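You operate a simulated robot arm through the tools that you are given. There is no shell and no other tool. Be economical: measure what you need, move in short steps, check, and stop when the job is done.

Carry out the task below with a simulated two-armed robot. There is one attempt and no reset: what you move stays moved.

JOB
Turn the grey dial to 25 mm. Take the wooden block from the top of the brown table and put it on the black slab. Take the square green pad on the top of the brown table and put it away on the long bench beside the green drum. Take the silver block and put it on the grey slab. Put the narrow black mould on the top of the brown table away on the top of the narrow steel shelf. Pick up the blue filter with one hand, pass it to the other hand and put it on the top of the yard table. Put the blue tin on the top of the drum fan. Any order will do. Set down upright: blue filter, blue tin.

Only the result counts: the job must be done as asked and must still hold three seconds after the hand-in. Knocking over, shifting, dropping, spilling or breaking anything else fails it.

ROBOT AND FRAMES
Two 7-joint arms with two-finger parallel grippers on one trunk, on a base that drives. Base frame: it is fixed to the floor where the robot stands at the start and does not move with it; the origin is under the middle of the robot, x ahead of it, y to its left, z up. Units: m, degrees, N and s.
The left shoulder is at the start at [0.11, 0.169, 1.499], the right one opposite. With the tool pointing down near the work surface each hand reaches from about 0.26 to 0.68 m from the robot's upright axis, wherever it stands, measured 20 degrees to its own side. Places, roughly: black slab (14x10x1 cm) [-2.6, -6.3, 0.8]; blue filter (7x7x12 cm) [-3.2, -5.2, 0.8]; blue tin [-4, -5.5, 0.75]; grey dial [1, -0.4, 1]; grey slab (14x10x1 cm) [-3.6, -5.4, 0.8]; long bench beside the green drum [3.2, -0.6, 0.8]; narrow black mould [-3.25, -5.5, 0.75]; silver block (5x5x3 cm) [-3.1, -5.7, 0.8]; square green pad (6x6x3 cm) [-2.4, -5.7, 0.8]; top of the drum fan [-4.3, -3.3, 0.5]; top of the narrow steel shelf (14x44 cm) [-5.46, 1.18, 0.62]; top of the yard table [-3.8, -9.1, 0.8]; wooden block (6x9x5 cm) [-2.4, -6.4, 0.8]. Payload 1.57 kg a hand.
Tool frame (each hand has its own): the origin (TCP) lies between the finger pads and is the grasp point; the fingertips stand 0.03 m ahead of it; z points along the fingers, y is the line along which they close. Largest opening 0.08 m; finger width 0.017, thickness 0.012; the body of the gripper, 0.04 by 0.082 m, starts 0.08 m behind the TCP.
Orientation is that of the tool frame in the base frame, as a unit quaternion [w, x, y, z]. With the fingers straight down and closing along the base's y, the tool's x points along the base's -x, its y along +y and its z along -z.

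CONTROLS
- The arms move only by the tool step_arm. It takes "left_targets", "right_targets" or both (then of equal length, played together; a hand with none holds still); each is a list of rows, each a list of 7 numbers: the shift along the tool's x, y, z in m, then the turn, a rotation vector about the tool's x, y, z in degrees, then the opening, from 0 (shut) to 1 (fully open). In form: [[tx, ty, tz, ax, ay, az, jaw], ...]. A call has 1 to 12 rows; each row is the pose to reach, as a shift and turn from the pose commanded when the call began, along the tool's axes at that moment. Rows are played at 5 a second. More than 0.05 m and 8.6 degrees between two rows, or a gripper value outside its range, and nothing of the call is played. A pose out of reach is approached as far as the arm can. The call stops where the force on the tool passes 40 N (or 10 N more than at its start, if that is more) or the arm is blocked; 0.2 s more then pass. The fingers move at their own pace (about 0.072 m/s each) and stop on an object; they squeeze with about 41 N. The grip force told is the motor's: it shows also when the fingers shut on nothing. Time passes only in rows, and 0.2 s behind the last, so rows that repeat a pose let the fingers close. The reply holds the time, the measured pose of the TCP, the force on the tool along the base axes, the opening and the grip force, in the units named above and with some noise, with the torque about the TCP (base axes, N m) and any sound that the robot's microphone picked up.
- Cameras (640 x 400 px; columns grow to the right, rows downward): "scene" is now at [0.1416, -0.0155, 1.6976]; the picture's right is [-0.21, -0.98, 0.00], its down [-0.70, 0.15, -0.70] and it looks along [0.68, -0.15, -0.72] (base axes); focal length 268 px, centre (320, 200). "left" rides on the left gripper at [0.072, 0.007, -0.122] in its tool frame; the picture's right is [-0.09, 1.00, 0.00], its down [-0.84, -0.08, -0.54] and it looks along [-0.54, -0.05, 0.84] (tool axes); focal length 238 px, centre (320, 200). "right" rides on the right gripper at [0.072, -0.007, -0.122] in its tool frame; the picture's right is [0.09, 1.00, 0.00], its down [-0.84, 0.08, -0.54] and it looks along [-0.54, 0.05, 0.84] (tool axes); focal length 238 px, centre (320, 200). There is no depth. A picture from a camera that has moved, and an enlarged one, comes with that camera's place and axes in the base frame and with its lens. The place of the scene camera against the robot may be out by one fixed shift of up to 0.025 m in any direction.
- camera(camera): a new picture of that camera. It takes no simulated time.
- move_column(by): slides the trunk up (or, below 0, down) by that many m; the arms and the scene camera ride with it, the base frame stays. It gives what a move gives, with no picture.
- steer(legs): drives the robot by 1 to 6 legs, each [ahead, left, turn to the left] in m, m and degrees, along the robot's own axes; the way and the turn of a leg run together, so that a leg with both is an arc; at most 1.5 m and 180 degrees a leg. The arms and the cameras ride along, it lands a little off, and it stops where it bumps. It gives what a move gives.
- aim_head(pan, tilt): turns the head with the scene camera to pan (to the left, within 86 degrees either way) and tilt (down, from -29 to 69), counted from straight ahead of the robot. It gives what a move gives.
- zoom(camera, box): a new picture of the part [left, top, right, bottom] of that camera's present view, enlarged. It takes no simulated time.
- job_done(): hands the job in; it is judged then, once.

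Work in short steps. Places have to be worked out from the pictures, the camera data and where the tool is seen: move nearer, look again, correct. Check each grasp and each placing, and mend what went wrong. You have 207 turns and 194 pictures in all, those below and enlarged ones among them. Open the grippers and draw the arms clear of the work before you hand the job in, unless the task says otherwise.

The tools are called after "Request:" as name(argument=value, ...) on one line, values as JSON. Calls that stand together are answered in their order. step_arm: Moves the arms, as the interface text tells. Its arguments: {"type":"object","properties":{"left_targets":{"type":"array","items":{"type":"array","items":{"type":"number"}}},"right_targets":{"type":"array","items":{"type":"array","items":{"type":"number"}}}},"required":[]} The other tools are called the same way: move_column (by) slides the trunk up or down; steer (legs) drives the base; aim_head (pan, tilt) turns the head that bears the scene camera; camera (camera) takes a picture; zoom (camera, box) takes an enlarged picture of a part of a camera's view; job_done () hands the job in.

At the start:

```text
time: 0.0
left_tool_pos: [0.6613, 0.0093, 1.2557]
left_orientation: [0.001, 0.001, 1.0, -0.001]
left_ft_force: [0.3, -0.5, -0.1]
left_wrist_torque: [0.0, -0.01, 0.01]
left_width: 0.08
left_grasp_force: 0.0
right_tool_pos: [0.5284, -0.4995, 1.0]
right_orientation: [0.0, 0.0, 1.0, 0.0]
right_ft_force: [0.9, -0.4, -0.5]
right_wrist_torque: [-0.02, 0.0, 0.0]
right_width: 0.0802
right_grasp_force: 0.1
trunk travel left (down, up): [-0.813, 0.077]
robot x, y, heading: [0.0005, 0.0029, -0.0]
head pan, tilt: [-12.3, 45.9]
```

scene: 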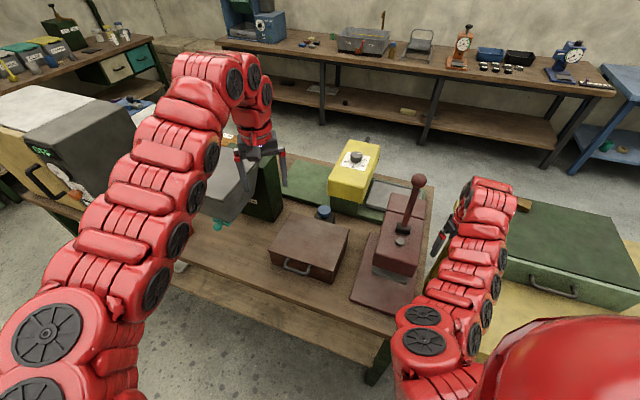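
right: 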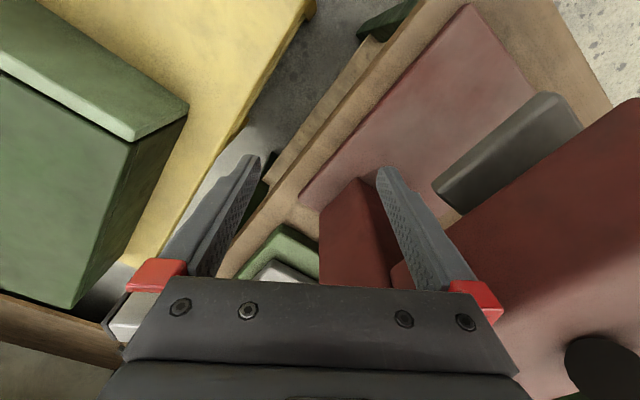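
left: 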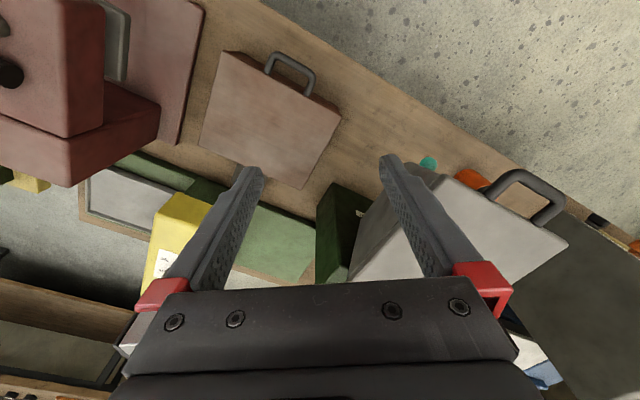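

The dial appears to be on the yellow box around (355,158). I'll enlarge it to read the scale.

Request:
zoom(camera="scene", box=[315, 125, 395, 205])

```text
5.00 times, centred on (355, 165) of scene
camera zoom: at [0.1416, -0.0155, 1.6976], right [-0.21, -0.98, 0.0], down [-0.7, 0.15, -0.7], along [0.68, -0.15, -0.72], focal length 1343 px, centre (145, 375)
```

zoom: 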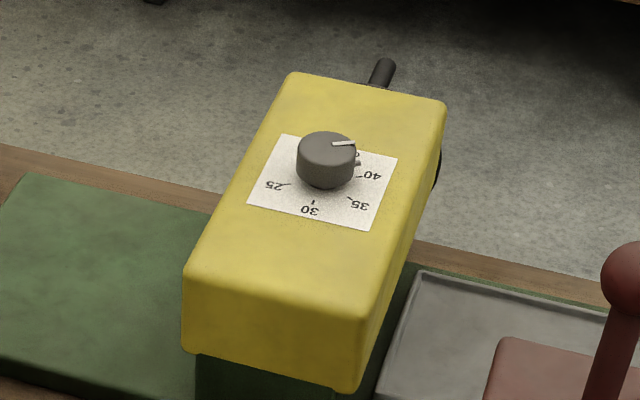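

The pointer reads beyond 40 and must be turned well round. The dial sits near the far edge of the table. First I raise and tuck both arms so I can drive.

Request:
step_arm(right_targets=[[0, 0, -0.05, 0, 0, 0, 1], [0, 0, -0.1, 0, 0, 0, 1], [0, 0, -0.15, 0, 0, 0, 1], [0, 0, -0.2, 0, 0, 0, 1], [0.035, 0.02, -0.22, 0, 0, 0, 1], [0.07, 0.05, -0.24, 0, 0, 0, 1], [0.105, 0.075, -0.25, 0, 0, 0, 1], [0.14, 0.1, -0.25, 0, 0, 0, 1], [0.175, 0.12, -0.25, 0, 0, 0, 1], [0.2, 0.15, -0.25, 0, 0, 0, 1]], left_targets=[[0, 0, 0, 0, 0, 0, 1], [0.04, 0.02, 0, 0, 0, 0, 1], [0.08, 0.05, 0, 0, 0, 0, 1], [0.12, 0.075, 0, 0, 0, 0, 1], [0.16, 0.1, 0, 0, 0, 0, 1], [0.2, 0.13, 0, 0, 0, 0, 1], [0.24, 0.155, 0, 0, 0, 0, 1], [0.28, 0.18, 0, 0, 0, 0, 1], [0.3, 0.22, 0, 0, 0, 0, 1], [0.32, 0.25, 0, 0, 0, 0, 1]])

Request:
aim_head(pan=-75, tilt=30)

Request:
camera(camera="scene")

Request:
aim_head(pan=75, tilt=30)

Request:
camera(camera="scene")

Request:
aim_head(pan=0, tilt=35)

Request:
camera(camera="scene")

```text
refused: row 6 steps farther than a row can; nothing moved
```

```text
time: 1.3
left_tool_pos: [0.6618, 0.0092, 1.2557]
left_orientation: [-0.001, 0.0, 1.0, 0.001]
left_ft_force: [0.7, 0.0, 0.3]
left_wrist_torque: [-0.04, -0.03, 0.02]
left_width: 0.0798
left_grasp_force: 0.0
right_tool_pos: [0.5296, -0.5, 0.9997]
right_orientation: [-0.001, 0.0, 1.0, -0.001]
right_ft_force: [-0.2, -0.3, 0.5]
right_wrist_torque: [0.01, 0.0, -0.01]
right_width: 0.0801
right_grasp_force: 0.0
trunk travel left (down, up): [-0.813, 0.077]
robot x, y, heading: [0.0004, 0.0011, -0.1]
head pan, tilt: [-75.0, 30.0]
```

```text
189 pictures are left
camera scene: at [0.0863, -0.0857, 1.7216], right [-0.97, -0.26, 0.0], down [-0.13, 0.48, -0.87], along [0.22, -0.84, -0.5], focal length 268 px, centre (320, 200)
```

scene: 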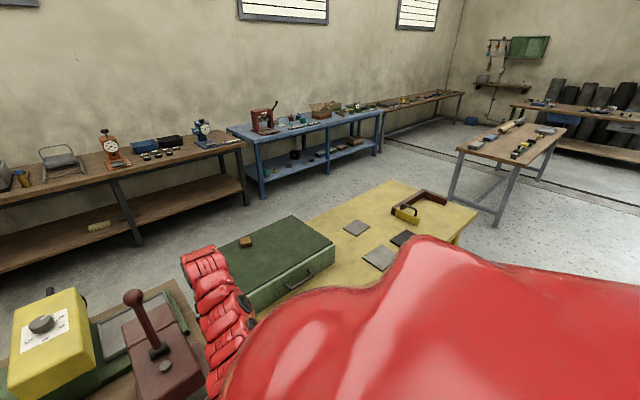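

```text
time: 3.7
left_tool_pos: [0.6625, 0.0104, 1.2548]
left_orientation: [0.0, 0.0, 1.0, 0.001]
left_ft_force: [-0.3, -0.1, 0.3]
left_wrist_torque: [0.0, 0.01, 0.0]
left_width: 0.0798
left_grasp_force: 0.1
right_tool_pos: [0.53, -0.4987, 1.0003]
right_orientation: [0.001, 0.0, 1.0, 0.0]
right_ft_force: [-0.2, 0.2, -0.2]
right_wrist_torque: [-0.03, 0.01, -0.01]
right_width: 0.0796
right_grasp_force: 0.0
trunk travel left (down, up): [-0.813, 0.077]
robot x, y, heading: [-0.003, -0.0005, -0.1]
head pan, tilt: [75.0, 30.0]
```

```text
188 pictures are left
camera scene: at [0.0863, 0.0889, 1.7216], right [0.97, -0.26, 0.0], down [-0.13, -0.48, -0.87], along [0.22, 0.84, -0.5], focal length 268 px, centre (320, 200)
```

scene: 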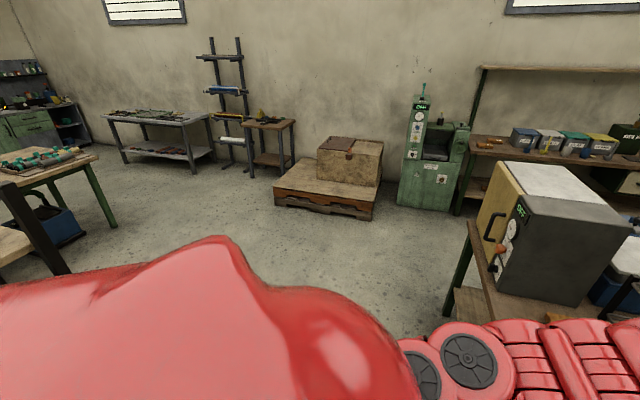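

```text
time: 5.2
left_tool_pos: [0.6622, 0.009, 1.2555]
left_orientation: [0.0, 0.0, 1.0, 0.0]
left_ft_force: [0.0, -0.6, 0.6]
left_wrist_torque: [0.03, 0.0, -0.01]
left_width: 0.0803
left_grasp_force: 0.2
right_tool_pos: [0.5298, -0.4994, 1.0004]
right_orientation: [-0.001, 0.0, 1.0, 0.0]
right_ft_force: [0.1, 0.1, -0.4]
right_wrist_torque: [0.01, -0.01, 0.05]
right_width: 0.0801
right_grasp_force: 0.0
trunk travel left (down, up): [-0.813, 0.077]
robot x, y, heading: [0.0002, 0.0008, 0.1]
head pan, tilt: [0.0, 35.0]
```

```text
187 pictures are left
camera scene: at [0.1509, 0.0017, 1.7138], right [0.0, -1.0, 0.0], down [-0.57, 0.0, -0.82], along [0.82, 0.0, -0.57], focal length 268 px, centre (320, 200)
```

scene: 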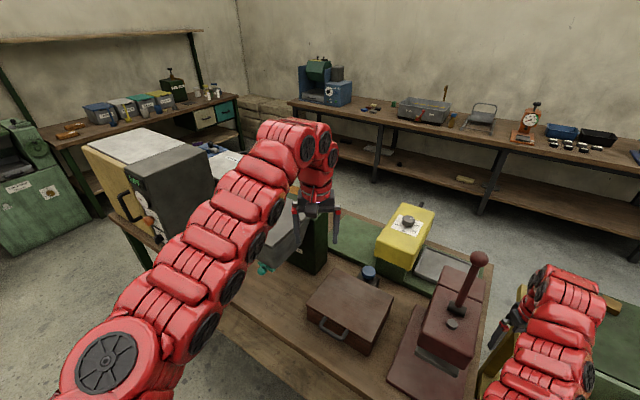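

The dial is best reached from the far aisle, next to the long bench, so I'll do it after delivering the pad. Now I tuck the arms with smaller steps.

Request:
step_arm(right_targets=[[0, 0, -0.045, 0, 0, 0, 1], [0, 0, -0.09, 0, 0, 0, 1], [0, 0, -0.135, 0, 0, 0, 1], [0, 0, -0.18, 0, 0, 0, 1], [0.03, 0.02, -0.2, 0, 0, 0, 1], [0.06, 0.04, -0.22, 0, 0, 0, 1], [0.09, 0.06, -0.24, 0, 0, 0, 1], [0.12, 0.08, -0.25, 0, 0, 0, 1], [0.15, 0.105, -0.25, 0, 0, 0, 1], [0.18, 0.13, -0.25, 0, 0, 0, 1]], left_targets=[[0, 0, 0, 0, 0, 0, 1], [0.035, 0.025, 0, 0, 0, 0, 1], [0.07, 0.05, 0, 0, 0, 0, 1], [0.105, 0.075, 0, 0, 0, 0, 1], [0.14, 0.1, 0, 0, 0, 0, 1], [0.175, 0.13, 0, 0, 0, 0, 1], [0.21, 0.155, 0, 0, 0, 0, 1], [0.245, 0.18, 0, 0, 0, 0, 1], [0.28, 0.21, 0, 0, 0, 0, 1], [0.31, 0.24, 0, 0, 0, 0, 1]])

Request:
zoom(camera="scene", box=[280, 40, 640, 200])

```text
time: 7.3
left_tool_pos: [0.6224, 0.2164, 1.235]
left_orientation: [0.002, 0.001, 1.0, -0.002]
left_ft_force: [-0.4, 0.6, 0.8]
left_wrist_torque: [-0.02, -0.01, 0.01]
left_width: 0.08
left_grasp_force: 0.0
left hand out of reach, approached as far as the arm can: row 2, 3, 4, 5, 6, 7, 8, 9, 10
right_tool_pos: [0.5023, -0.4969, 1.233]
right_orientation: [0.0, 0.0, 1.0, -0.002]
right_ft_force: [0.1, 0.2, 0.6]
right_wrist_torque: [-0.03, -0.01, 0.0]
right_width: 0.08
right_grasp_force: 0.1
right hand out of reach, approached as far as the arm can: row 5, 6, 7, 8, 9, 10
trunk travel left (down, up): [-0.813, 0.077]
robot x, y, heading: [0.0019, -0.0042, 0.1]
head pan, tilt: [0.0, 35.0]
```

```text
1.78 times, centred on (460, 120) of scene
camera zoom: at [0.1502, 0.0038, 1.7139], right [0.0, -1.0, 0.0], down [-0.57, 0.0, -0.82], along [0.82, 0.0, -0.57], focal length 477 px, centre (71, 342)
```

zoom: 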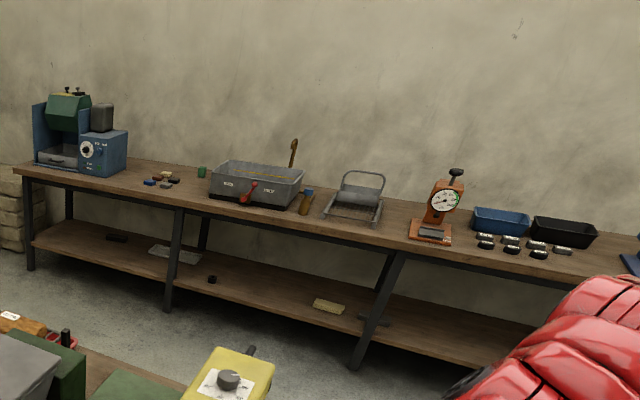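

Retraction isn't possible with the tool down at that height, so the hands stay forward at z≈1.23. I'll back off from the table, then turn right and look.

Request:
steer(legs=[[-0.4, 0, 0], [0, 0, -100]])

Request:
aim_head(pan=0, tilt=15)

Request:
camera(camera="scene")

Request:
aim_head(pan=-75, tilt=15)

Request:
camera(camera="scene")

```text
time: 14.1
left_tool_pos: [-0.2938, -0.6518, 1.2344]
left_orientation: [0.0, 0.768, 0.64, -0.001]
left_ft_force: [-0.1, 1.1, -0.2]
left_wrist_torque: [0.03, 0.02, -0.02]
left_width: 0.0801
left_grasp_force: 0.0
right_tool_pos: [-0.975, -0.4044, 1.2316]
right_orientation: [0.0, 0.768, 0.64, 0.0]
right_ft_force: [0.4, 0.2, 0.0]
right_wrist_torque: [0.0, 0.01, -0.03]
right_width: 0.0801
right_grasp_force: 0.0
trunk travel left (down, up): [-0.813, 0.077]
robot x, y, heading: [-0.3897, 0.0015, -100.6]
head pan, tilt: [0.0, 35.0]
```

```text
time: 14.9
left_tool_pos: [-0.2942, -0.6514, 1.2359]
left_orientation: [0.001, 0.768, 0.64, -0.002]
left_ft_force: [0.4, 0.5, 0.0]
left_wrist_torque: [0.03, 0.03, 0.02]
left_width: 0.08
left_grasp_force: 0.0
right_tool_pos: [-0.9744, -0.4049, 1.2327]
right_orientation: [0.0, 0.768, 0.64, 0.001]
right_ft_force: [0.2, -0.9, 0.1]
right_wrist_torque: [0.0, -0.02, 0.02]
right_width: 0.0801
right_grasp_force: 0.1
trunk travel left (down, up): [-0.813, 0.077]
robot x, y, heading: [-0.3967, -0.0025, -100.3]
head pan, tilt: [0.0, 15.0]
```

```text
185 pictures are left
camera scene: at [-0.4427, -0.1695, 1.7457], right [-0.98, 0.18, 0.0], down [0.05, 0.26, -0.97], along [-0.17, -0.95, -0.26], focal length 268 px, centre (320, 200)
```

scene: 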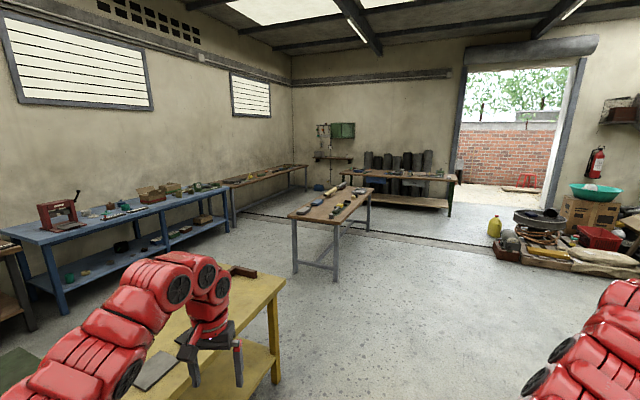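

```text
time: 16.4
left_tool_pos: [-0.2939, -0.6517, 1.2354]
left_orientation: [0.001, 0.768, 0.64, -0.001]
left_ft_force: [-0.2, 0.0, -0.3]
left_wrist_torque: [-0.01, 0.0, -0.01]
left_width: 0.0801
left_grasp_force: 0.1
right_tool_pos: [-0.9747, -0.4044, 1.2314]
right_orientation: [0.0, 0.768, 0.64, 0.0]
right_ft_force: [0.1, 0.4, -0.3]
right_wrist_torque: [0.02, 0.03, 0.03]
right_width: 0.0802
right_grasp_force: 0.0
trunk travel left (down, up): [-0.813, 0.077]
robot x, y, heading: [-0.3914, 0.0017, -100.4]
head pan, tilt: [-75.0, 15.0]
```

```text
184 pictures are left
camera scene: at [-0.5188, -0.0851, 1.7458], right [-0.08, 1.0, 0.0], down [0.26, 0.02, -0.97], along [-0.96, -0.08, -0.26], focal length 268 px, centre (320, 200)
```

scene: 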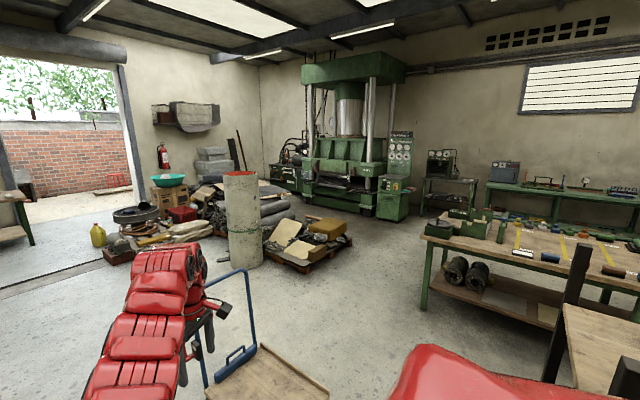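

The brown table is near the door at the far end. A trolley lies to my right, so I look down there to find a clear path.

Request:
aim_head(pan=-35, tilt=32)

Request:
camera(camera="scene")

```text
time: 17.4
left_tool_pos: [-0.294, -0.6515, 1.2352]
left_orientation: [0.0, 0.769, 0.64, -0.001]
left_ft_force: [-0.8, 0.4, 0.2]
left_wrist_torque: [0.01, 0.02, 0.0]
left_width: 0.08
left_grasp_force: 0.1
right_tool_pos: [-0.9729, -0.4038, 1.2327]
right_orientation: [0.0, 0.768, 0.64, 0.0]
right_ft_force: [0.2, 0.7, 0.0]
right_wrist_torque: [-0.02, 0.03, 0.0]
right_width: 0.0801
right_grasp_force: 0.0
trunk travel left (down, up): [-0.813, 0.077]
robot x, y, heading: [-0.393, 0.0006, -100.2]
head pan, tilt: [-35.0, 32.0]
```

```text
183 pictures are left
camera scene: at [-0.4896, -0.1404, 1.7185], right [-0.7, 0.71, 0.0], down [0.38, 0.37, -0.85], along [-0.6, -0.59, -0.53], focal length 268 px, centre (320, 200)
```

scene: 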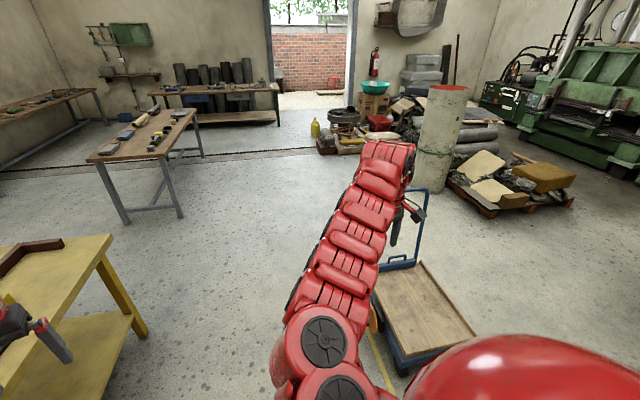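

There is a clear corridor between the trolley and the yellow table, heading about −124°. I drive along it toward the brown table.

Request:
steer(legs=[[0, 0.1, -23.5], [1.49, 0.05, 0], [1.5, 0, 0], [1.5, 0, 0]])

Request:
aim_head(pan=20, tilt=25)

Request:
camera(camera="scene")

Request:
aim_head(pan=-30, tilt=25)

Request:
camera(camera="scene")

```text
time: 39.9
left_tool_pos: [-2.7745, -4.4727, 1.2341]
left_orientation: [0.0, 0.871, 0.491, -0.002]
left_ft_force: [0.4, 0.0, 0.0]
left_wrist_torque: [-0.07, 0.02, 0.01]
left_width: 0.0801
left_grasp_force: 0.1
right_tool_pos: [-3.3221, -4.0023, 1.2318]
right_orientation: [0.0, 0.871, 0.491, -0.001]
right_ft_force: [0.0, 0.2, 0.6]
right_wrist_torque: [0.01, -0.01, 0.04]
right_width: 0.0798
right_grasp_force: 0.1
trunk travel left (down, up): [-0.813, 0.077]
robot x, y, heading: [-2.6381, -3.8307, -121.1]
head pan, tilt: [-35.0, 32.0]
```

```text
time: 41.1
left_tool_pos: [-2.773, -4.4748, 1.2345]
left_orientation: [0.0, 0.871, 0.492, -0.001]
left_ft_force: [0.7, 0.4, -0.8]
left_wrist_torque: [-0.01, -0.04, -0.04]
left_width: 0.0799
left_grasp_force: 0.0
right_tool_pos: [-3.3226, -4.0014, 1.2323]
right_orientation: [0.0, 0.871, 0.491, 0.0]
right_ft_force: [0.3, -0.3, -0.2]
right_wrist_torque: [-0.02, 0.0, 0.01]
right_width: 0.0799
right_grasp_force: 0.0
trunk travel left (down, up): [-0.813, 0.077]
robot x, y, heading: [-2.6392, -3.8252, -121.1]
head pan, tilt: [20.0, 25.0]
```

```text
182 pictures are left
camera scene: at [-2.7137, -3.9861, 1.7295], right [-0.98, 0.19, 0.0], down [0.08, 0.41, -0.91], along [-0.17, -0.89, -0.42], focal length 268 px, centre (320, 200)
```

scene: 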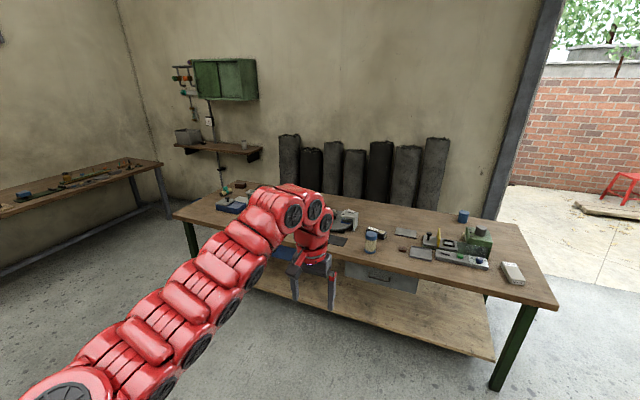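

```text
time: 42.3
left_tool_pos: [-2.7735, -4.4735, 1.2352]
left_orientation: [0.0, 0.871, 0.491, -0.001]
left_ft_force: [0.4, 1.2, 0.0]
left_wrist_torque: [0.01, -0.02, -0.01]
left_width: 0.0799
left_grasp_force: 0.1
right_tool_pos: [-3.3219, -4.0021, 1.2323]
right_orientation: [0.0, 0.871, 0.492, 0.0]
right_ft_force: [0.6, 0.5, 0.1]
right_wrist_torque: [0.0, -0.03, 0.0]
right_width: 0.08
right_grasp_force: 0.0
trunk travel left (down, up): [-0.813, 0.077]
robot x, y, heading: [-2.6379, -3.8292, -121.3]
head pan, tilt: [-30.0, 25.0]
```

```text
181 pictures are left
camera scene: at [-2.7765, -3.9403, 1.7295], right [-0.48, 0.87, 0.0], down [0.37, 0.2, -0.91], along [-0.79, -0.44, -0.42], focal length 268 px, centre (320, 200)
```

scene: 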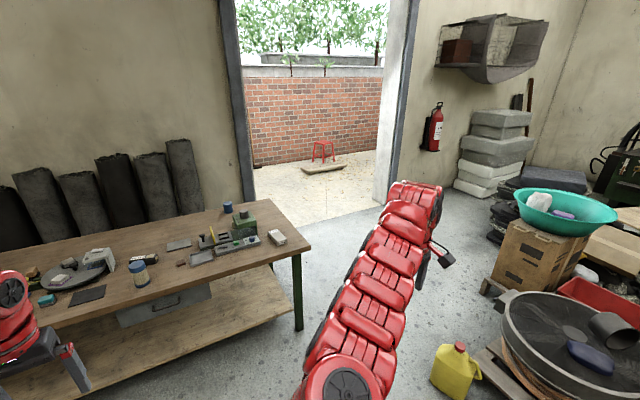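

Good: the brown table and the drum fan are visible. I enlarge the table from the present head view.

Request:
zoom(camera="scene", box=[0, 180, 320, 380])

Request:
zoom(camera="scene", box=[120, 190, 300, 302])

Request:
zoom(camera="scene", box=[420, 200, 640, 400])

```text
2.00 times, centred on (160, 280) of scene
camera zoom: at [-2.7765, -3.9403, 1.7295], right [-0.48, 0.87, 0.0], down [0.37, 0.2, -0.91], along [-0.79, -0.44, -0.42], focal length 537 px, centre (640, 40)
```

zoom: 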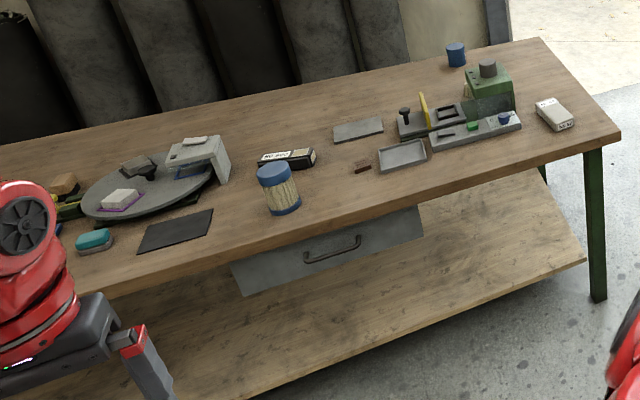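

```text
3.56 times, centred on (210, 246) of scene
camera zoom: at [-2.7765, -3.9403, 1.7295], right [-0.48, 0.87, 0.0], down [0.37, 0.2, -0.91], along [-0.79, -0.44, -0.42], focal length 955 px, centre (711, 36)
```

zoom: 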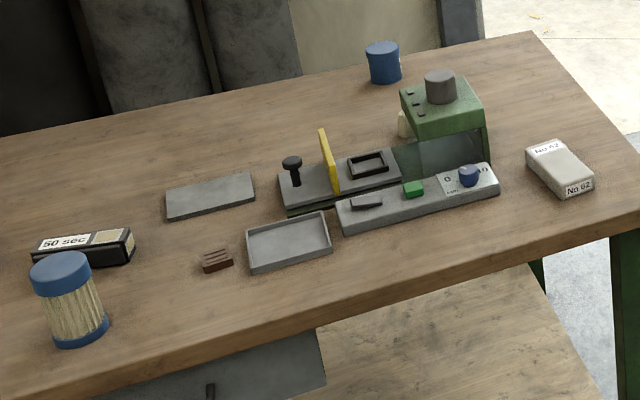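

```text
2.00 times, centred on (530, 300) of scene
camera zoom: at [-2.7765, -3.9403, 1.7295], right [-0.48, 0.87, 0.0], down [0.37, 0.2, -0.91], along [-0.79, -0.44, -0.42], focal length 537 px, centre (-100, 0)
```

zoom: 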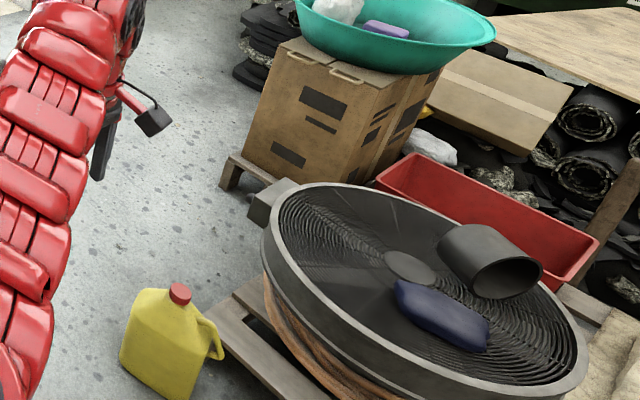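

The table edge runs about −33° in base axes, so my heading of −121° already faces it squarely. I approach to about 0.4 m from the edge with the hands high, then look down.

Request:
steer(legs=[[0, 0.3, -2.2], [1.02, 0, 0]])

Request:
aim_head(pan=0, tilt=45)

Request:
camera(camera="scene")

Request:
camera(camera="left")

Request:
camera(camera="right")

```text
time: 49.2
left_tool_pos: [-3.1086, -5.4752, 1.2344]
left_orientation: [0.0, 0.881, 0.474, -0.002]
left_ft_force: [-0.4, -0.1, 0.0]
left_wrist_torque: [0.04, 0.03, 0.01]
left_width: 0.0797
left_grasp_force: 0.0
right_tool_pos: [-3.6369, -4.9806, 1.2326]
right_orientation: [0.0, 0.881, 0.473, 0.0]
right_ft_force: [0.3, -1.3, -0.4]
right_wrist_torque: [0.04, -0.01, -0.01]
right_width: 0.08
right_grasp_force: 0.1
trunk travel left (down, up): [-0.813, 0.077]
robot x, y, heading: [-2.9425, -4.8388, -123.5]
head pan, tilt: [-30.0, 25.0]
```

```text
time: 50.2
left_tool_pos: [-3.1086, -5.4749, 1.2336]
left_orientation: [0.001, 0.881, 0.473, -0.002]
left_ft_force: [0.0, -0.4, -0.3]
left_wrist_torque: [-0.05, -0.03, -0.01]
left_width: 0.08
left_grasp_force: 0.1
right_tool_pos: [-3.6372, -4.982, 1.2327]
right_orientation: [0.0, 0.881, 0.473, 0.0]
right_ft_force: [-0.3, 0.1, -0.1]
right_wrist_torque: [0.0, 0.0, -0.03]
right_width: 0.0798
right_grasp_force: 0.0
trunk travel left (down, up): [-0.813, 0.077]
robot x, y, heading: [-2.9463, -4.8345, -123.5]
head pan, tilt: [0.0, 45.0]
```

```text
177 pictures are left
camera scene: at [-3.0517, -4.9694, 1.699], right [-0.83, 0.55, 0.0], down [0.39, 0.59, -0.71], along [-0.39, -0.59, -0.71], focal length 268 px, centre (320, 200)
```

scene: 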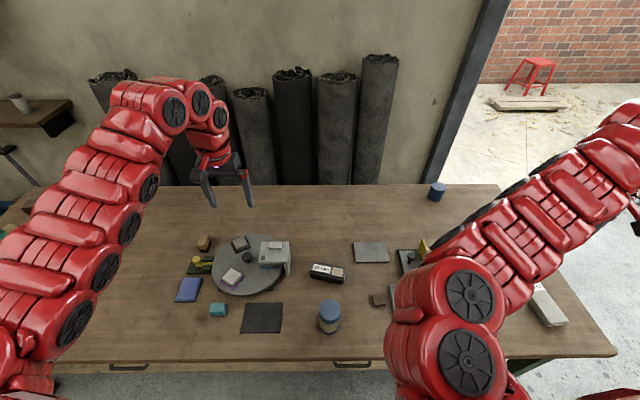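

```text
176 pictures are left
camera left: at [-3.0627, -5.4194, 1.3563], right [0.78, -0.63, 0.0], down [-0.52, -0.65, 0.54], along [-0.34, -0.42, -0.84], focal length 238 px, centre (320, 200)
```

left: 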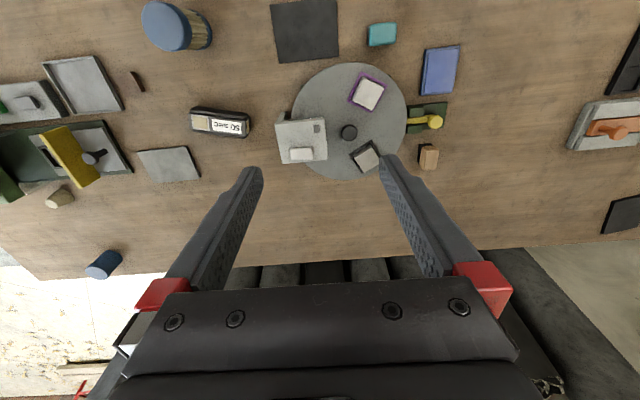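

```text
175 pictures are left
camera right: at [-3.6038, -4.9185, 1.3541], right [0.88, -0.47, 0.0], down [-0.4, -0.74, 0.54], along [-0.26, -0.48, -0.84], focal length 238 px, centre (320, 200)
```

right: 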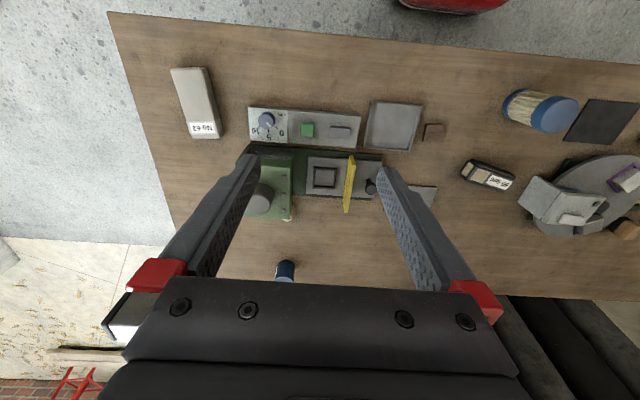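

The hand camera gives a good view. I enlarge the disc and the left part.

Request:
zoom(camera="left", box=[180, 0, 480, 190])

Request:
zoom(camera="scene", box=[160, 200, 360, 325])

```text
2.11 times, centred on (330, 95) of left
camera zoom: at [-3.0627, -5.4194, 1.3563], right [0.78, -0.63, 0.0], down [-0.52, -0.65, 0.54], along [-0.34, -0.42, -0.84], focal length 502 px, centre (299, 421)
```

zoom: 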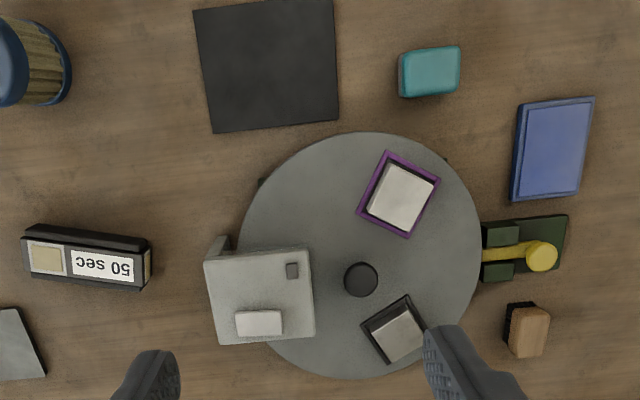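

```text
3.20 times, centred on (260, 262) of scene
camera zoom: at [-3.0517, -4.9694, 1.699], right [-0.83, 0.55, 0.0], down [0.39, 0.59, -0.71], along [-0.39, -0.59, -0.71], focal length 859 px, centre (512, 0)
```

zoom: 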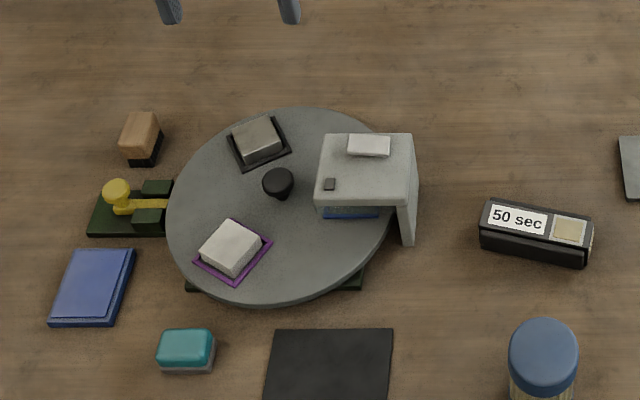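

The silver block sits in the black holder on the turntable, at about (−3.12,−5.67). I move slightly nearer and lower the trunk to gain reach.

Request:
steer(legs=[[0.06, 0, 0]])

Request:
move_column(by=-0.28)

Request:
step_arm(left_targets=[[-0.03, 0, 0, 0, 0, 0, 1], [-0.06, 0, 0, 0, 0, 0, 1], [-0.09, 0.02, 0, 0, 0, 0, 1], [-0.12, 0.04, 0, 0, 0, 0, 1]])

Request:
camera(camera="left")

```text
time: 51.1
left_tool_pos: [-3.139, -5.5204, 1.2373]
left_orientation: [0.001, 0.881, 0.474, -0.004]
left_ft_force: [0.8, 0.2, -0.4]
left_wrist_torque: [-0.04, 0.04, -0.02]
left_width: 0.08
left_grasp_force: 0.1
right_tool_pos: [-3.6678, -5.0267, 1.2349]
right_orientation: [0.0, 0.881, 0.474, -0.002]
right_ft_force: [-1.1, -0.3, 0.3]
right_wrist_torque: [-0.03, 0.05, 0.01]
right_width: 0.0802
right_grasp_force: 0.0
trunk travel left (down, up): [-0.813, 0.077]
robot x, y, heading: [-2.9755, -4.8857, -123.6]
head pan, tilt: [0.0, 45.0]
```

```text
time: 54.0
left_tool_pos: [-3.1407, -5.5247, 0.955]
left_orientation: [-0.001, 0.881, 0.473, 0.0]
left_ft_force: [-0.3, 0.7, 0.5]
left_wrist_torque: [0.01, -0.02, -0.01]
left_width: 0.0802
left_grasp_force: 0.0
right_tool_pos: [-3.6704, -5.0294, 0.9534]
right_orientation: [0.0, 0.881, 0.474, 0.001]
right_ft_force: [0.0, -0.3, 0.3]
right_wrist_torque: [-0.04, 0.0, 0.02]
right_width: 0.0803
right_grasp_force: 0.1
trunk travel left (down, up): [-0.533, 0.357]
robot x, y, heading: [-2.9759, -4.8877, -123.3]
head pan, tilt: [0.0, 45.0]
```

```text
time: 55.0
left_tool_pos: [-3.1709, -5.6115, 0.9529]
left_orientation: [-0.001, 0.881, 0.474, -0.003]
left_ft_force: [0.0, 0.2, -0.1]
left_wrist_torque: [-0.04, 0.01, 0.02]
left_width: 0.08
left_grasp_force: 0.1
left hand out of reach, approached as far as the arm can: row 4
right_tool_pos: [-3.6686, -5.0294, 0.9525]
right_orientation: [0.0, 0.881, 0.473, 0.0]
right_ft_force: [0.5, -0.5, 0.1]
right_wrist_torque: [0.03, 0.02, 0.0]
right_width: 0.0799
right_grasp_force: 0.0
trunk travel left (down, up): [-0.533, 0.357]
robot x, y, heading: [-2.9769, -4.8865, -123.6]
head pan, tilt: [0.0, 45.0]
```

```text
172 pictures are left
camera left: at [-3.1252, -5.555, 1.0736], right [0.78, -0.63, 0.0], down [-0.52, -0.65, 0.55], along [-0.34, -0.42, -0.84], focal length 238 px, centre (320, 200)
```

left: 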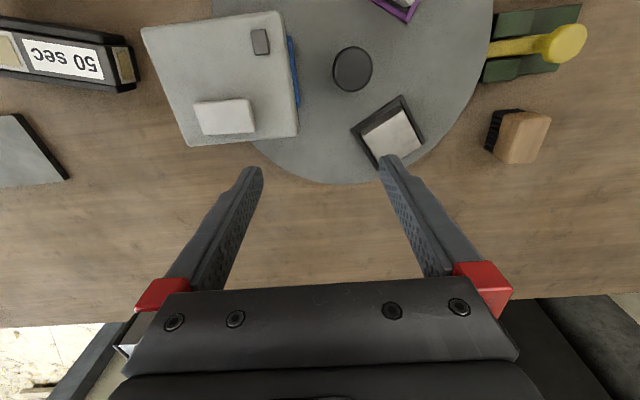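

The block holder is nearly aligned with base x/y, centred at about (−3.118,−5.677). I shift over it, turn the wrist by −33.5° so the fingers close along base x, and lower the trunk a little.

Request:
step_arm(left_targets=[[0, 0.03, 0, 0, 0, -8, 1], [0, 0.06, 0, 0, 0, -16, 1], [0, 0.08, 0, 0, 0, -24, 1], [0, 0.08, 0, 0, 0, -32, 1], [0, 0.08, 0, 0, 0, -33, 1]])

Request:
move_column(by=-0.07)

Request:
camera(camera="left")

```text
time: 56.2
left_tool_pos: [-3.0994, -5.6447, 0.9514]
left_orientation: [0.001, 0.712, 0.702, -0.001]
left_ft_force: [-0.7, -0.7, 0.6]
left_wrist_torque: [-0.02, -0.03, 0.02]
left_width: 0.0801
left_grasp_force: 0.0
left hand out of reach, approached as far as the arm can: row 1, 2, 3, 4, 5
right_tool_pos: [-3.6718, -5.03, 0.9528]
right_orientation: [0.0, 0.881, 0.473, 0.001]
right_ft_force: [-0.8, 0.5, 0.4]
right_wrist_torque: [0.0, 0.01, 0.01]
right_width: 0.0799
right_grasp_force: 0.0
trunk travel left (down, up): [-0.533, 0.357]
robot x, y, heading: [-2.9788, -4.8856, -123.2]
head pan, tilt: [0.0, 45.0]
```

```text
time: 57.2
left_tool_pos: [-3.0972, -5.6456, 0.8806]
left_orientation: [-0.001, 0.713, 0.701, -0.002]
left_ft_force: [0.0, -0.6, 0.5]
left_wrist_torque: [-0.01, -0.01, 0.03]
left_width: 0.08
left_grasp_force: 0.2
right_tool_pos: [-3.6703, -5.03, 0.8824]
right_orientation: [-0.001, 0.881, 0.473, 0.0]
right_ft_force: [0.0, 0.5, 0.8]
right_wrist_torque: [0.02, -0.02, 0.02]
right_width: 0.0801
right_grasp_force: 0.1
trunk travel left (down, up): [-0.463, 0.427]
robot x, y, heading: [-2.9741, -4.8874, -123.5]
head pan, tilt: [0.0, 45.0]
```

```text
171 pictures are left
camera left: at [-3.089, -5.5739, 1.0028], right [0.99, -0.11, 0.0], down [-0.09, -0.83, 0.54], along [-0.06, -0.54, -0.84], focal length 238 px, centre (320, 200)
```

left: 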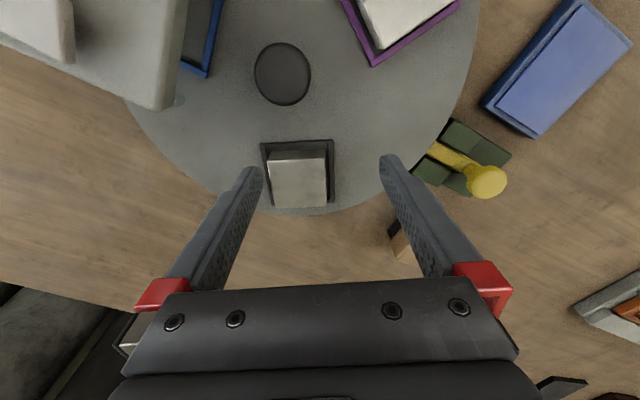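

The block now aligns with the fingers; its top is at about (−3.119,−5.670,0.818). I move above it and check.

Request:
step_arm(left_targets=[[-0.012, -0.011, 0, 0, 0, 0, 1], [-0.023, -0.022, 0.005, 0, 0, 0, 1], [-0.023, -0.022, 0.015, 0, 0, 0, 1]])

Request:
camera(camera="left")

```text
time: 58.0
left_tool_pos: [-3.0985, -5.6457, 0.8816]
left_orientation: [0.0, 0.714, 0.7, -0.002]
left_ft_force: [-0.3, -0.1, -0.8]
left_wrist_torque: [0.02, 0.0, -0.01]
left_width: 0.08
left_grasp_force: 0.1
left hand out of reach, approached as far as the arm can: row 1, 2, 3
right_tool_pos: [-3.6694, -5.0304, 0.8825]
right_orientation: [-0.001, 0.881, 0.473, 0.0]
right_ft_force: [-0.8, 0.6, -0.2]
right_wrist_torque: [-0.02, 0.01, -0.04]
right_width: 0.0801
right_grasp_force: 0.0
trunk travel left (down, up): [-0.463, 0.427]
robot x, y, heading: [-2.98, -4.8835, -123.6]
head pan, tilt: [0.0, 45.0]
```

```text
170 pictures are left
camera left: at [-3.0893, -5.5741, 1.0025], right [0.99, -0.11, 0.0], down [-0.09, -0.83, 0.54], along [-0.06, -0.54, -0.84], focal length 238 px, centre (320, 200)
```

left: 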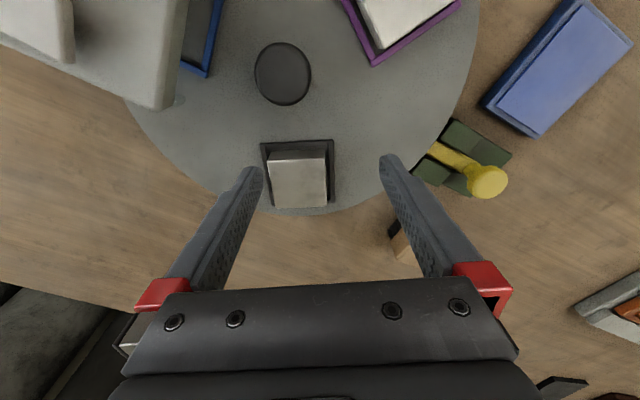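

The arm is at its limit with a vertical tool. Tilting the fingers about 16° forward about their closing axis gains reach while keeping the grip on the same faces.

Request:
step_arm(left_targets=[[0, -0.01, 0, 0, -8, 0, 1], [-0.012, -0.018, 0, 0, -16, 0, 1], [-0.02, -0.02, 0, 0, -16, 0, 1], [-0.023, -0.021, 0.0, 0, -16, 0, 1]])

Request:
camera(camera="left")

```text
time: 59.0
left_tool_pos: [-3.1207, -5.6669, 0.8805]
left_orientation: [0.097, 0.705, 0.695, -0.101]
left_ft_force: [-0.2, 0.7, -0.1]
left_wrist_torque: [0.01, -0.02, -0.01]
left_width: 0.0799
left_grasp_force: 0.0
right_tool_pos: [-3.6702, -5.0299, 0.8825]
right_orientation: [0.0, 0.881, 0.473, 0.0]
right_ft_force: [-0.2, 0.0, 0.1]
right_wrist_torque: [0.01, 0.05, 0.02]
right_width: 0.0798
right_grasp_force: 0.1
trunk travel left (down, up): [-0.463, 0.427]
robot x, y, heading: [-2.9812, -4.8844, -123.8]
head pan, tilt: [0.0, 45.0]
```

```text
169 pictures are left
camera left: at [-3.1105, -5.5649, 0.9776], right [0.99, -0.11, 0.02], down [-0.09, -0.65, 0.75], along [-0.06, -0.75, -0.66], focal length 238 px, centre (320, 200)
```

left: 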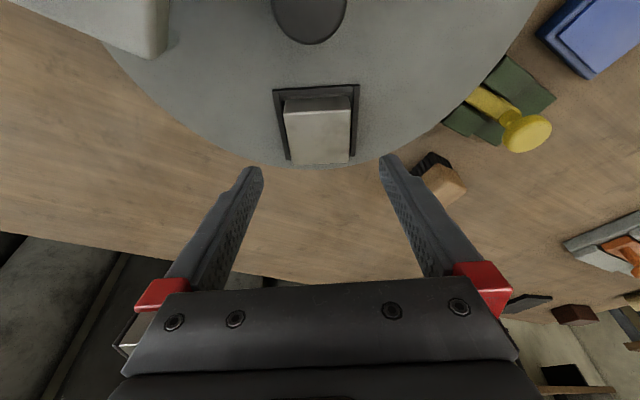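

Now straight down by 0.056 to grip height, then look.

Request:
step_arm(left_targets=[[0.008, 0.001, 0.027, 0, 0, 0, 1], [0.0155, 0.001, 0.054, 0, 0, 0, 1]])

Request:
camera(camera="left")

```text
time: 59.8
left_tool_pos: [-3.119, -5.6674, 0.8353]
left_orientation: [0.104, 0.705, 0.693, -0.11]
left_ft_force: [-2.1, 1.4, 26.9]
left_wrist_torque: [0.04, -1.06, 0.23]
left_width: 0.0783
left_grasp_force: 0.1
right_tool_pos: [-3.6711, -5.0265, 0.8823]
right_orientation: [0.002, 0.881, 0.473, 0.0]
right_ft_force: [0.9, -0.1, 0.7]
right_wrist_torque: [-0.03, -0.03, 0.02]
right_width: 0.0799
right_grasp_force: 0.2
trunk travel left (down, up): [-0.463, 0.427]
robot x, y, heading: [-2.9812, -4.8872, -123.5]
head pan, tilt: [0.0, 45.0]
stopped in row 2 (left hand): the force on the tool passed its limit at 48 N (the readings are from after the stop); the commanded pose is now the measured one
```

```text
168 pictures are left
camera left: at [-3.1097, -5.5636, 0.9278], right [0.99, -0.11, 0.02], down [-0.09, -0.64, 0.77], along [-0.07, -0.77, -0.64], focal length 238 px, centre (320, 200)
```

left: 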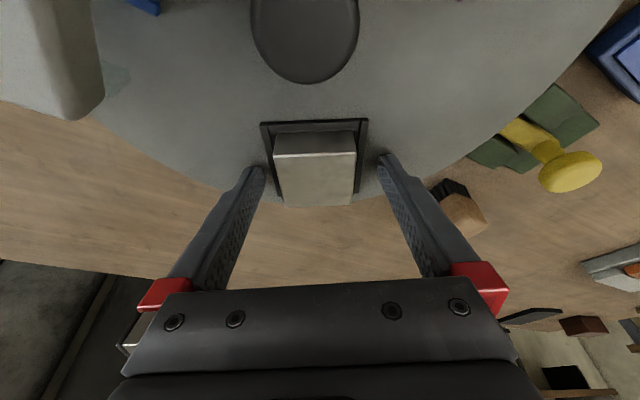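

A fingertip touched the holder's rim; the block protrudes about 12–15 mm above it. I rise 2 mm and close on the protruding part.

Request:
step_arm(left_targets=[[-0.001, 0, -0.002, 0, 0, 0, 1], [-0.001, 0, -0.002, 0, 0, 0, 0], [-0.001, 0, -0.002, 0, 0, 0, 0], [-0.001, 0, -0.002, 0, 0, 0, 0]])

Request:
camera(camera="left")

```text
time: 60.8
left_tool_pos: [-3.1184, -5.668, 0.8327]
left_orientation: [0.102, 0.705, 0.693, -0.108]
left_ft_force: [-3.1, -1.5, 27.0]
left_wrist_torque: [-0.49, -0.11, 0.25]
left_width: 0.0637
left_grasp_force: 45.0
right_tool_pos: [-3.6711, -5.0277, 0.883]
right_orientation: [0.002, 0.881, 0.473, -0.001]
right_ft_force: [-0.2, 0.2, -0.1]
right_wrist_torque: [0.0, 0.04, 0.02]
right_width: 0.08
right_grasp_force: 0.2
trunk travel left (down, up): [-0.463, 0.427]
robot x, y, heading: [-2.9763, -4.887, -123.3]
head pan, tilt: [0.0, 45.0]
```

```text
167 pictures are left
camera left: at [-3.1098, -5.5642, 0.9283], right [0.99, -0.11, 0.02], down [-0.08, -0.64, 0.76], along [-0.07, -0.76, -0.64], focal length 238 px, centre (320, 200)
```

left: 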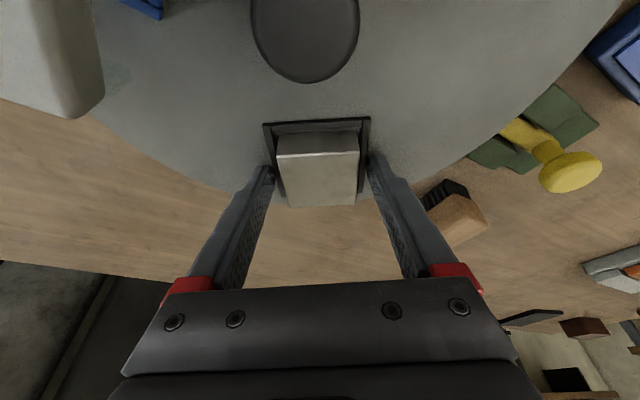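

At 64 mm wide, the fingers closed on the holder, not the block. I open, rise about 12 mm and try again.

Request:
step_arm(left_targets=[[0, 0, 0, 0, 0, 0, 1], [0, 0, 0, 0, 0, 0, 1], [-0.003, 0, -0.0115, 0, 0, 0, 1], [-0.003, 0, -0.0115, 0, 0, 0, 1]])

Request:
zoom(camera="left", box=[220, 80, 420, 220])

```text
time: 61.8
left_tool_pos: [-3.1179, -5.668, 0.8408]
left_orientation: [0.1, 0.705, 0.694, -0.105]
left_ft_force: [-0.1, -0.1, 0.1]
left_wrist_torque: [0.03, -0.04, -0.01]
left_width: 0.08
left_grasp_force: 0.1
right_tool_pos: [-3.67, -5.0303, 0.8838]
right_orientation: [0.0, 0.881, 0.473, 0.0]
right_ft_force: [0.2, -0.6, -0.4]
right_wrist_torque: [0.01, -0.03, -0.02]
right_width: 0.0801
right_grasp_force: 0.0
trunk travel left (down, up): [-0.463, 0.427]
robot x, y, heading: [-2.978, -4.8828, -123.5]
head pan, tilt: [0.0, 45.0]
```

```text
2.86 times, centred on (320, 150) of left
camera zoom: at [-3.1086, -5.5653, 0.9374], right [0.99, -0.1, 0.02], down [-0.09, -0.65, 0.76], along [-0.06, -0.76, -0.65], focal length 681 px, centre (320, 343)
```

zoom: 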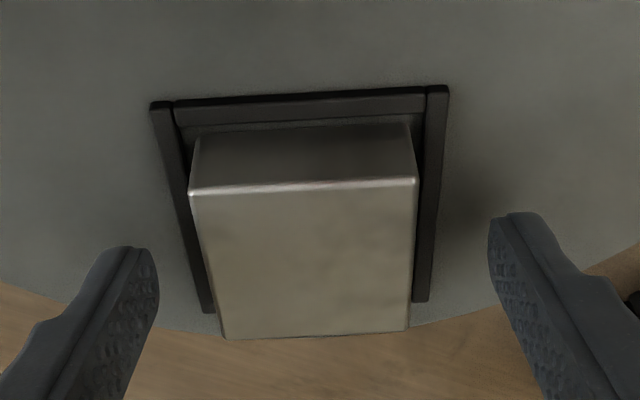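

It is indeed the silver block, in a U-shaped holder about 14 mm below its top. I shift 12 mm outward toward the block's centre, go down slightly and close.

Request:
step_arm(left_targets=[[-0.0105, -0.002, 0.005, 0, 0, 0, 1], [-0.0105, -0.002, 0.0065, 0, 0, 0, 1], [-0.0105, -0.002, 0.0065, 0, 0, 0, 0], [-0.0105, -0.002, 0.0065, 0, 0, 0, 0], [-0.0105, -0.002, 0.0065, 0, 0, 0, 0]])

```text
time: 63.0
left_tool_pos: [-3.1214, -5.6813, 0.8401]
left_orientation: [0.101, 0.705, 0.694, -0.106]
left_ft_force: [0.3, -0.6, 1.2]
left_wrist_torque: [-0.1, -0.08, -0.04]
left_width: 0.048
left_grasp_force: 40.7
right_tool_pos: [-3.6704, -5.0284, 0.8817]
right_orientation: [0.0, 0.881, 0.473, 0.0]
right_ft_force: [0.6, -0.4, -0.3]
right_wrist_torque: [-0.02, 0.01, -0.01]
right_width: 0.08
right_grasp_force: 0.0
trunk travel left (down, up): [-0.463, 0.427]
robot x, y, heading: [-2.9805, -4.8887, -123.4]
head pan, tilt: [0.0, 45.0]
```

Gripped at 48 mm. I lift straight up.

Request:
step_arm(left_targets=[[-0.0028, 0, -0.0096, 0, 0, 0, 0], [-0.0083, 0, -0.0288, 0, 0, 0, 0], [-0.0166, 0, -0.0577, 0, 0, 0, 0], [-0.0276, 0, -0.0961, 0, 0, 0, 0]])

Request:
camera(camera="left")

```text
time: 64.0
left_tool_pos: [-3.1201, -5.6791, 0.9393]
left_orientation: [0.102, 0.705, 0.694, -0.106]
left_ft_force: [-0.2, -0.3, -0.1]
left_wrist_torque: [0.01, 0.02, 0.0]
left_width: 0.0003
left_grasp_force: 21.4
right_tool_pos: [-3.671, -5.0288, 0.8831]
right_orientation: [0.0, 0.882, 0.472, 0.0]
right_ft_force: [-1.0, -0.5, 0.5]
right_wrist_torque: [0.0, -0.01, 0.0]
right_width: 0.08
right_grasp_force: 0.1
trunk travel left (down, up): [-0.463, 0.427]
robot x, y, heading: [-2.9785, -4.8854, -123.6]
head pan, tilt: [0.0, 45.0]
```

```text
165 pictures are left
camera left: at [-3.111, -5.5751, 1.0347], right [0.99, -0.1, 0.02], down [-0.09, -0.64, 0.76], along [-0.06, -0.76, -0.65], focal length 238 px, centre (320, 200)
```

left: 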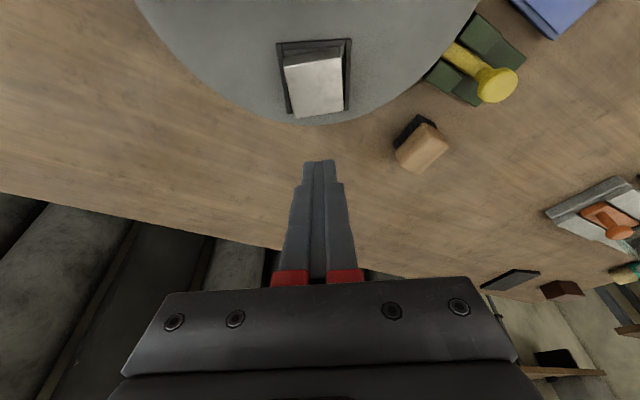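

The block slipped because the grip was too shallow. I reopen, descend again to just above the rim, and view before closing.

Request:
step_arm(left_targets=[[0, 0, 0, 0, 0, 0, 1], [0, 0, 0, 0, 0, 0, 1], [0.0138, 0, 0.048, 0, 0, 0, 1], [0.0234, 0, 0.0816, 0, 0, 0, 1], [0.0268, 0, 0.0932, 0, 0, 0, 1], [0.0281, 0, 0.0978, 0, 0, 0, 1], [0.0281, 0, 0.0978, 0, 0, 0, 1]])

Request:
zoom(camera="left", box=[220, 80, 420, 220])

```text
time: 65.6
left_tool_pos: [-3.1208, -5.6808, 0.8364]
left_orientation: [0.1, 0.705, 0.694, -0.104]
left_ft_force: [-0.1, 0.6, 0.3]
left_wrist_torque: [-0.03, 0.03, 0.02]
left_width: 0.08
left_grasp_force: 0.1
right_tool_pos: [-3.6703, -5.0291, 0.8824]
right_orientation: [-0.001, 0.881, 0.472, 0.0]
right_ft_force: [0.3, -0.3, -0.8]
right_wrist_torque: [-0.02, -0.01, 0.0]
right_width: 0.0799
right_grasp_force: 0.1
trunk travel left (down, up): [-0.463, 0.427]
robot x, y, heading: [-2.9787, -4.8862, -123.6]
head pan, tilt: [0.0, 45.0]
```

```text
2.86 times, centred on (320, 150) of left
camera zoom: at [-3.1116, -5.5779, 0.9315], right [0.99, -0.1, 0.02], down [-0.09, -0.64, 0.76], along [-0.06, -0.76, -0.65], focal length 681 px, centre (320, 343)
```

zoom: 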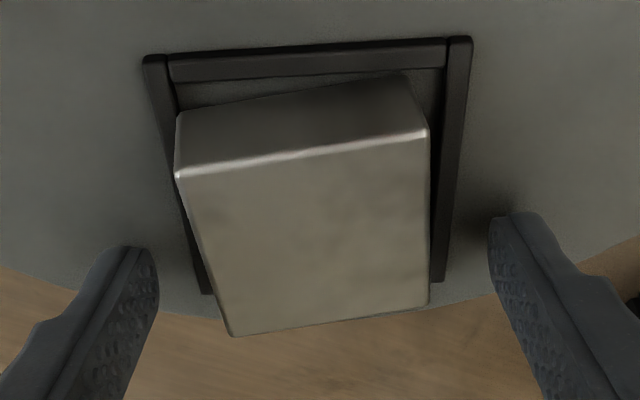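

The block is turned a few degrees in its holder. I match it with a −7° turn, go 2 mm lower and close.

Request:
step_arm(left_targets=[[0, 0, 0.0, 0, 0, -7, 1], [0.0005, 0, 0.002, 0, 0, -7, 1], [0.0005, 0, 0.002, 0, 0, -7, 0], [0.0005, 0, 0.002, 0, 0, -7, 0], [0.0005, 0, 0.002, 0, 0, -7, 0], [0.0005, 0, 0.002, 0, 0, -7, 0]])

Request:
zoom(camera="left", box=[220, 80, 420, 220])

```text
time: 67.0
left_tool_pos: [-3.1215, -5.6805, 0.836]
left_orientation: [0.094, 0.662, 0.735, -0.113]
left_ft_force: [2.6, -2.7, 2.0]
left_wrist_torque: [-0.23, 0.42, -0.15]
left_width: 0.0644
left_grasp_force: 44.9
right_tool_pos: [-3.6709, -5.0291, 0.8821]
right_orientation: [0.001, 0.882, 0.472, 0.0]
right_ft_force: [0.2, -0.5, 0.1]
right_wrist_torque: [0.01, 0.01, -0.01]
right_width: 0.0804
right_grasp_force: 0.1
trunk travel left (down, up): [-0.463, 0.427]
robot x, y, heading: [-2.9784, -4.888, -123.2]
head pan, tilt: [0.0, 45.0]
```

```text
2.86 times, centred on (320, 150) of left
camera zoom: at [-3.1202, -5.5771, 0.9306], right [1.0, 0.01, -0.01], down [0.02, -0.65, 0.76], along [0.0, -0.76, -0.65], focal length 681 px, centre (320, 343)
```

zoom: 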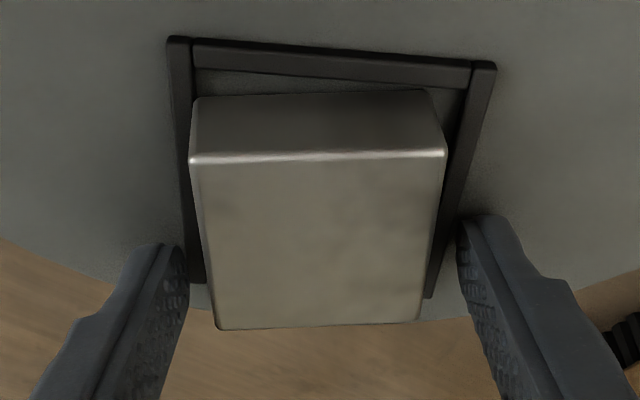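

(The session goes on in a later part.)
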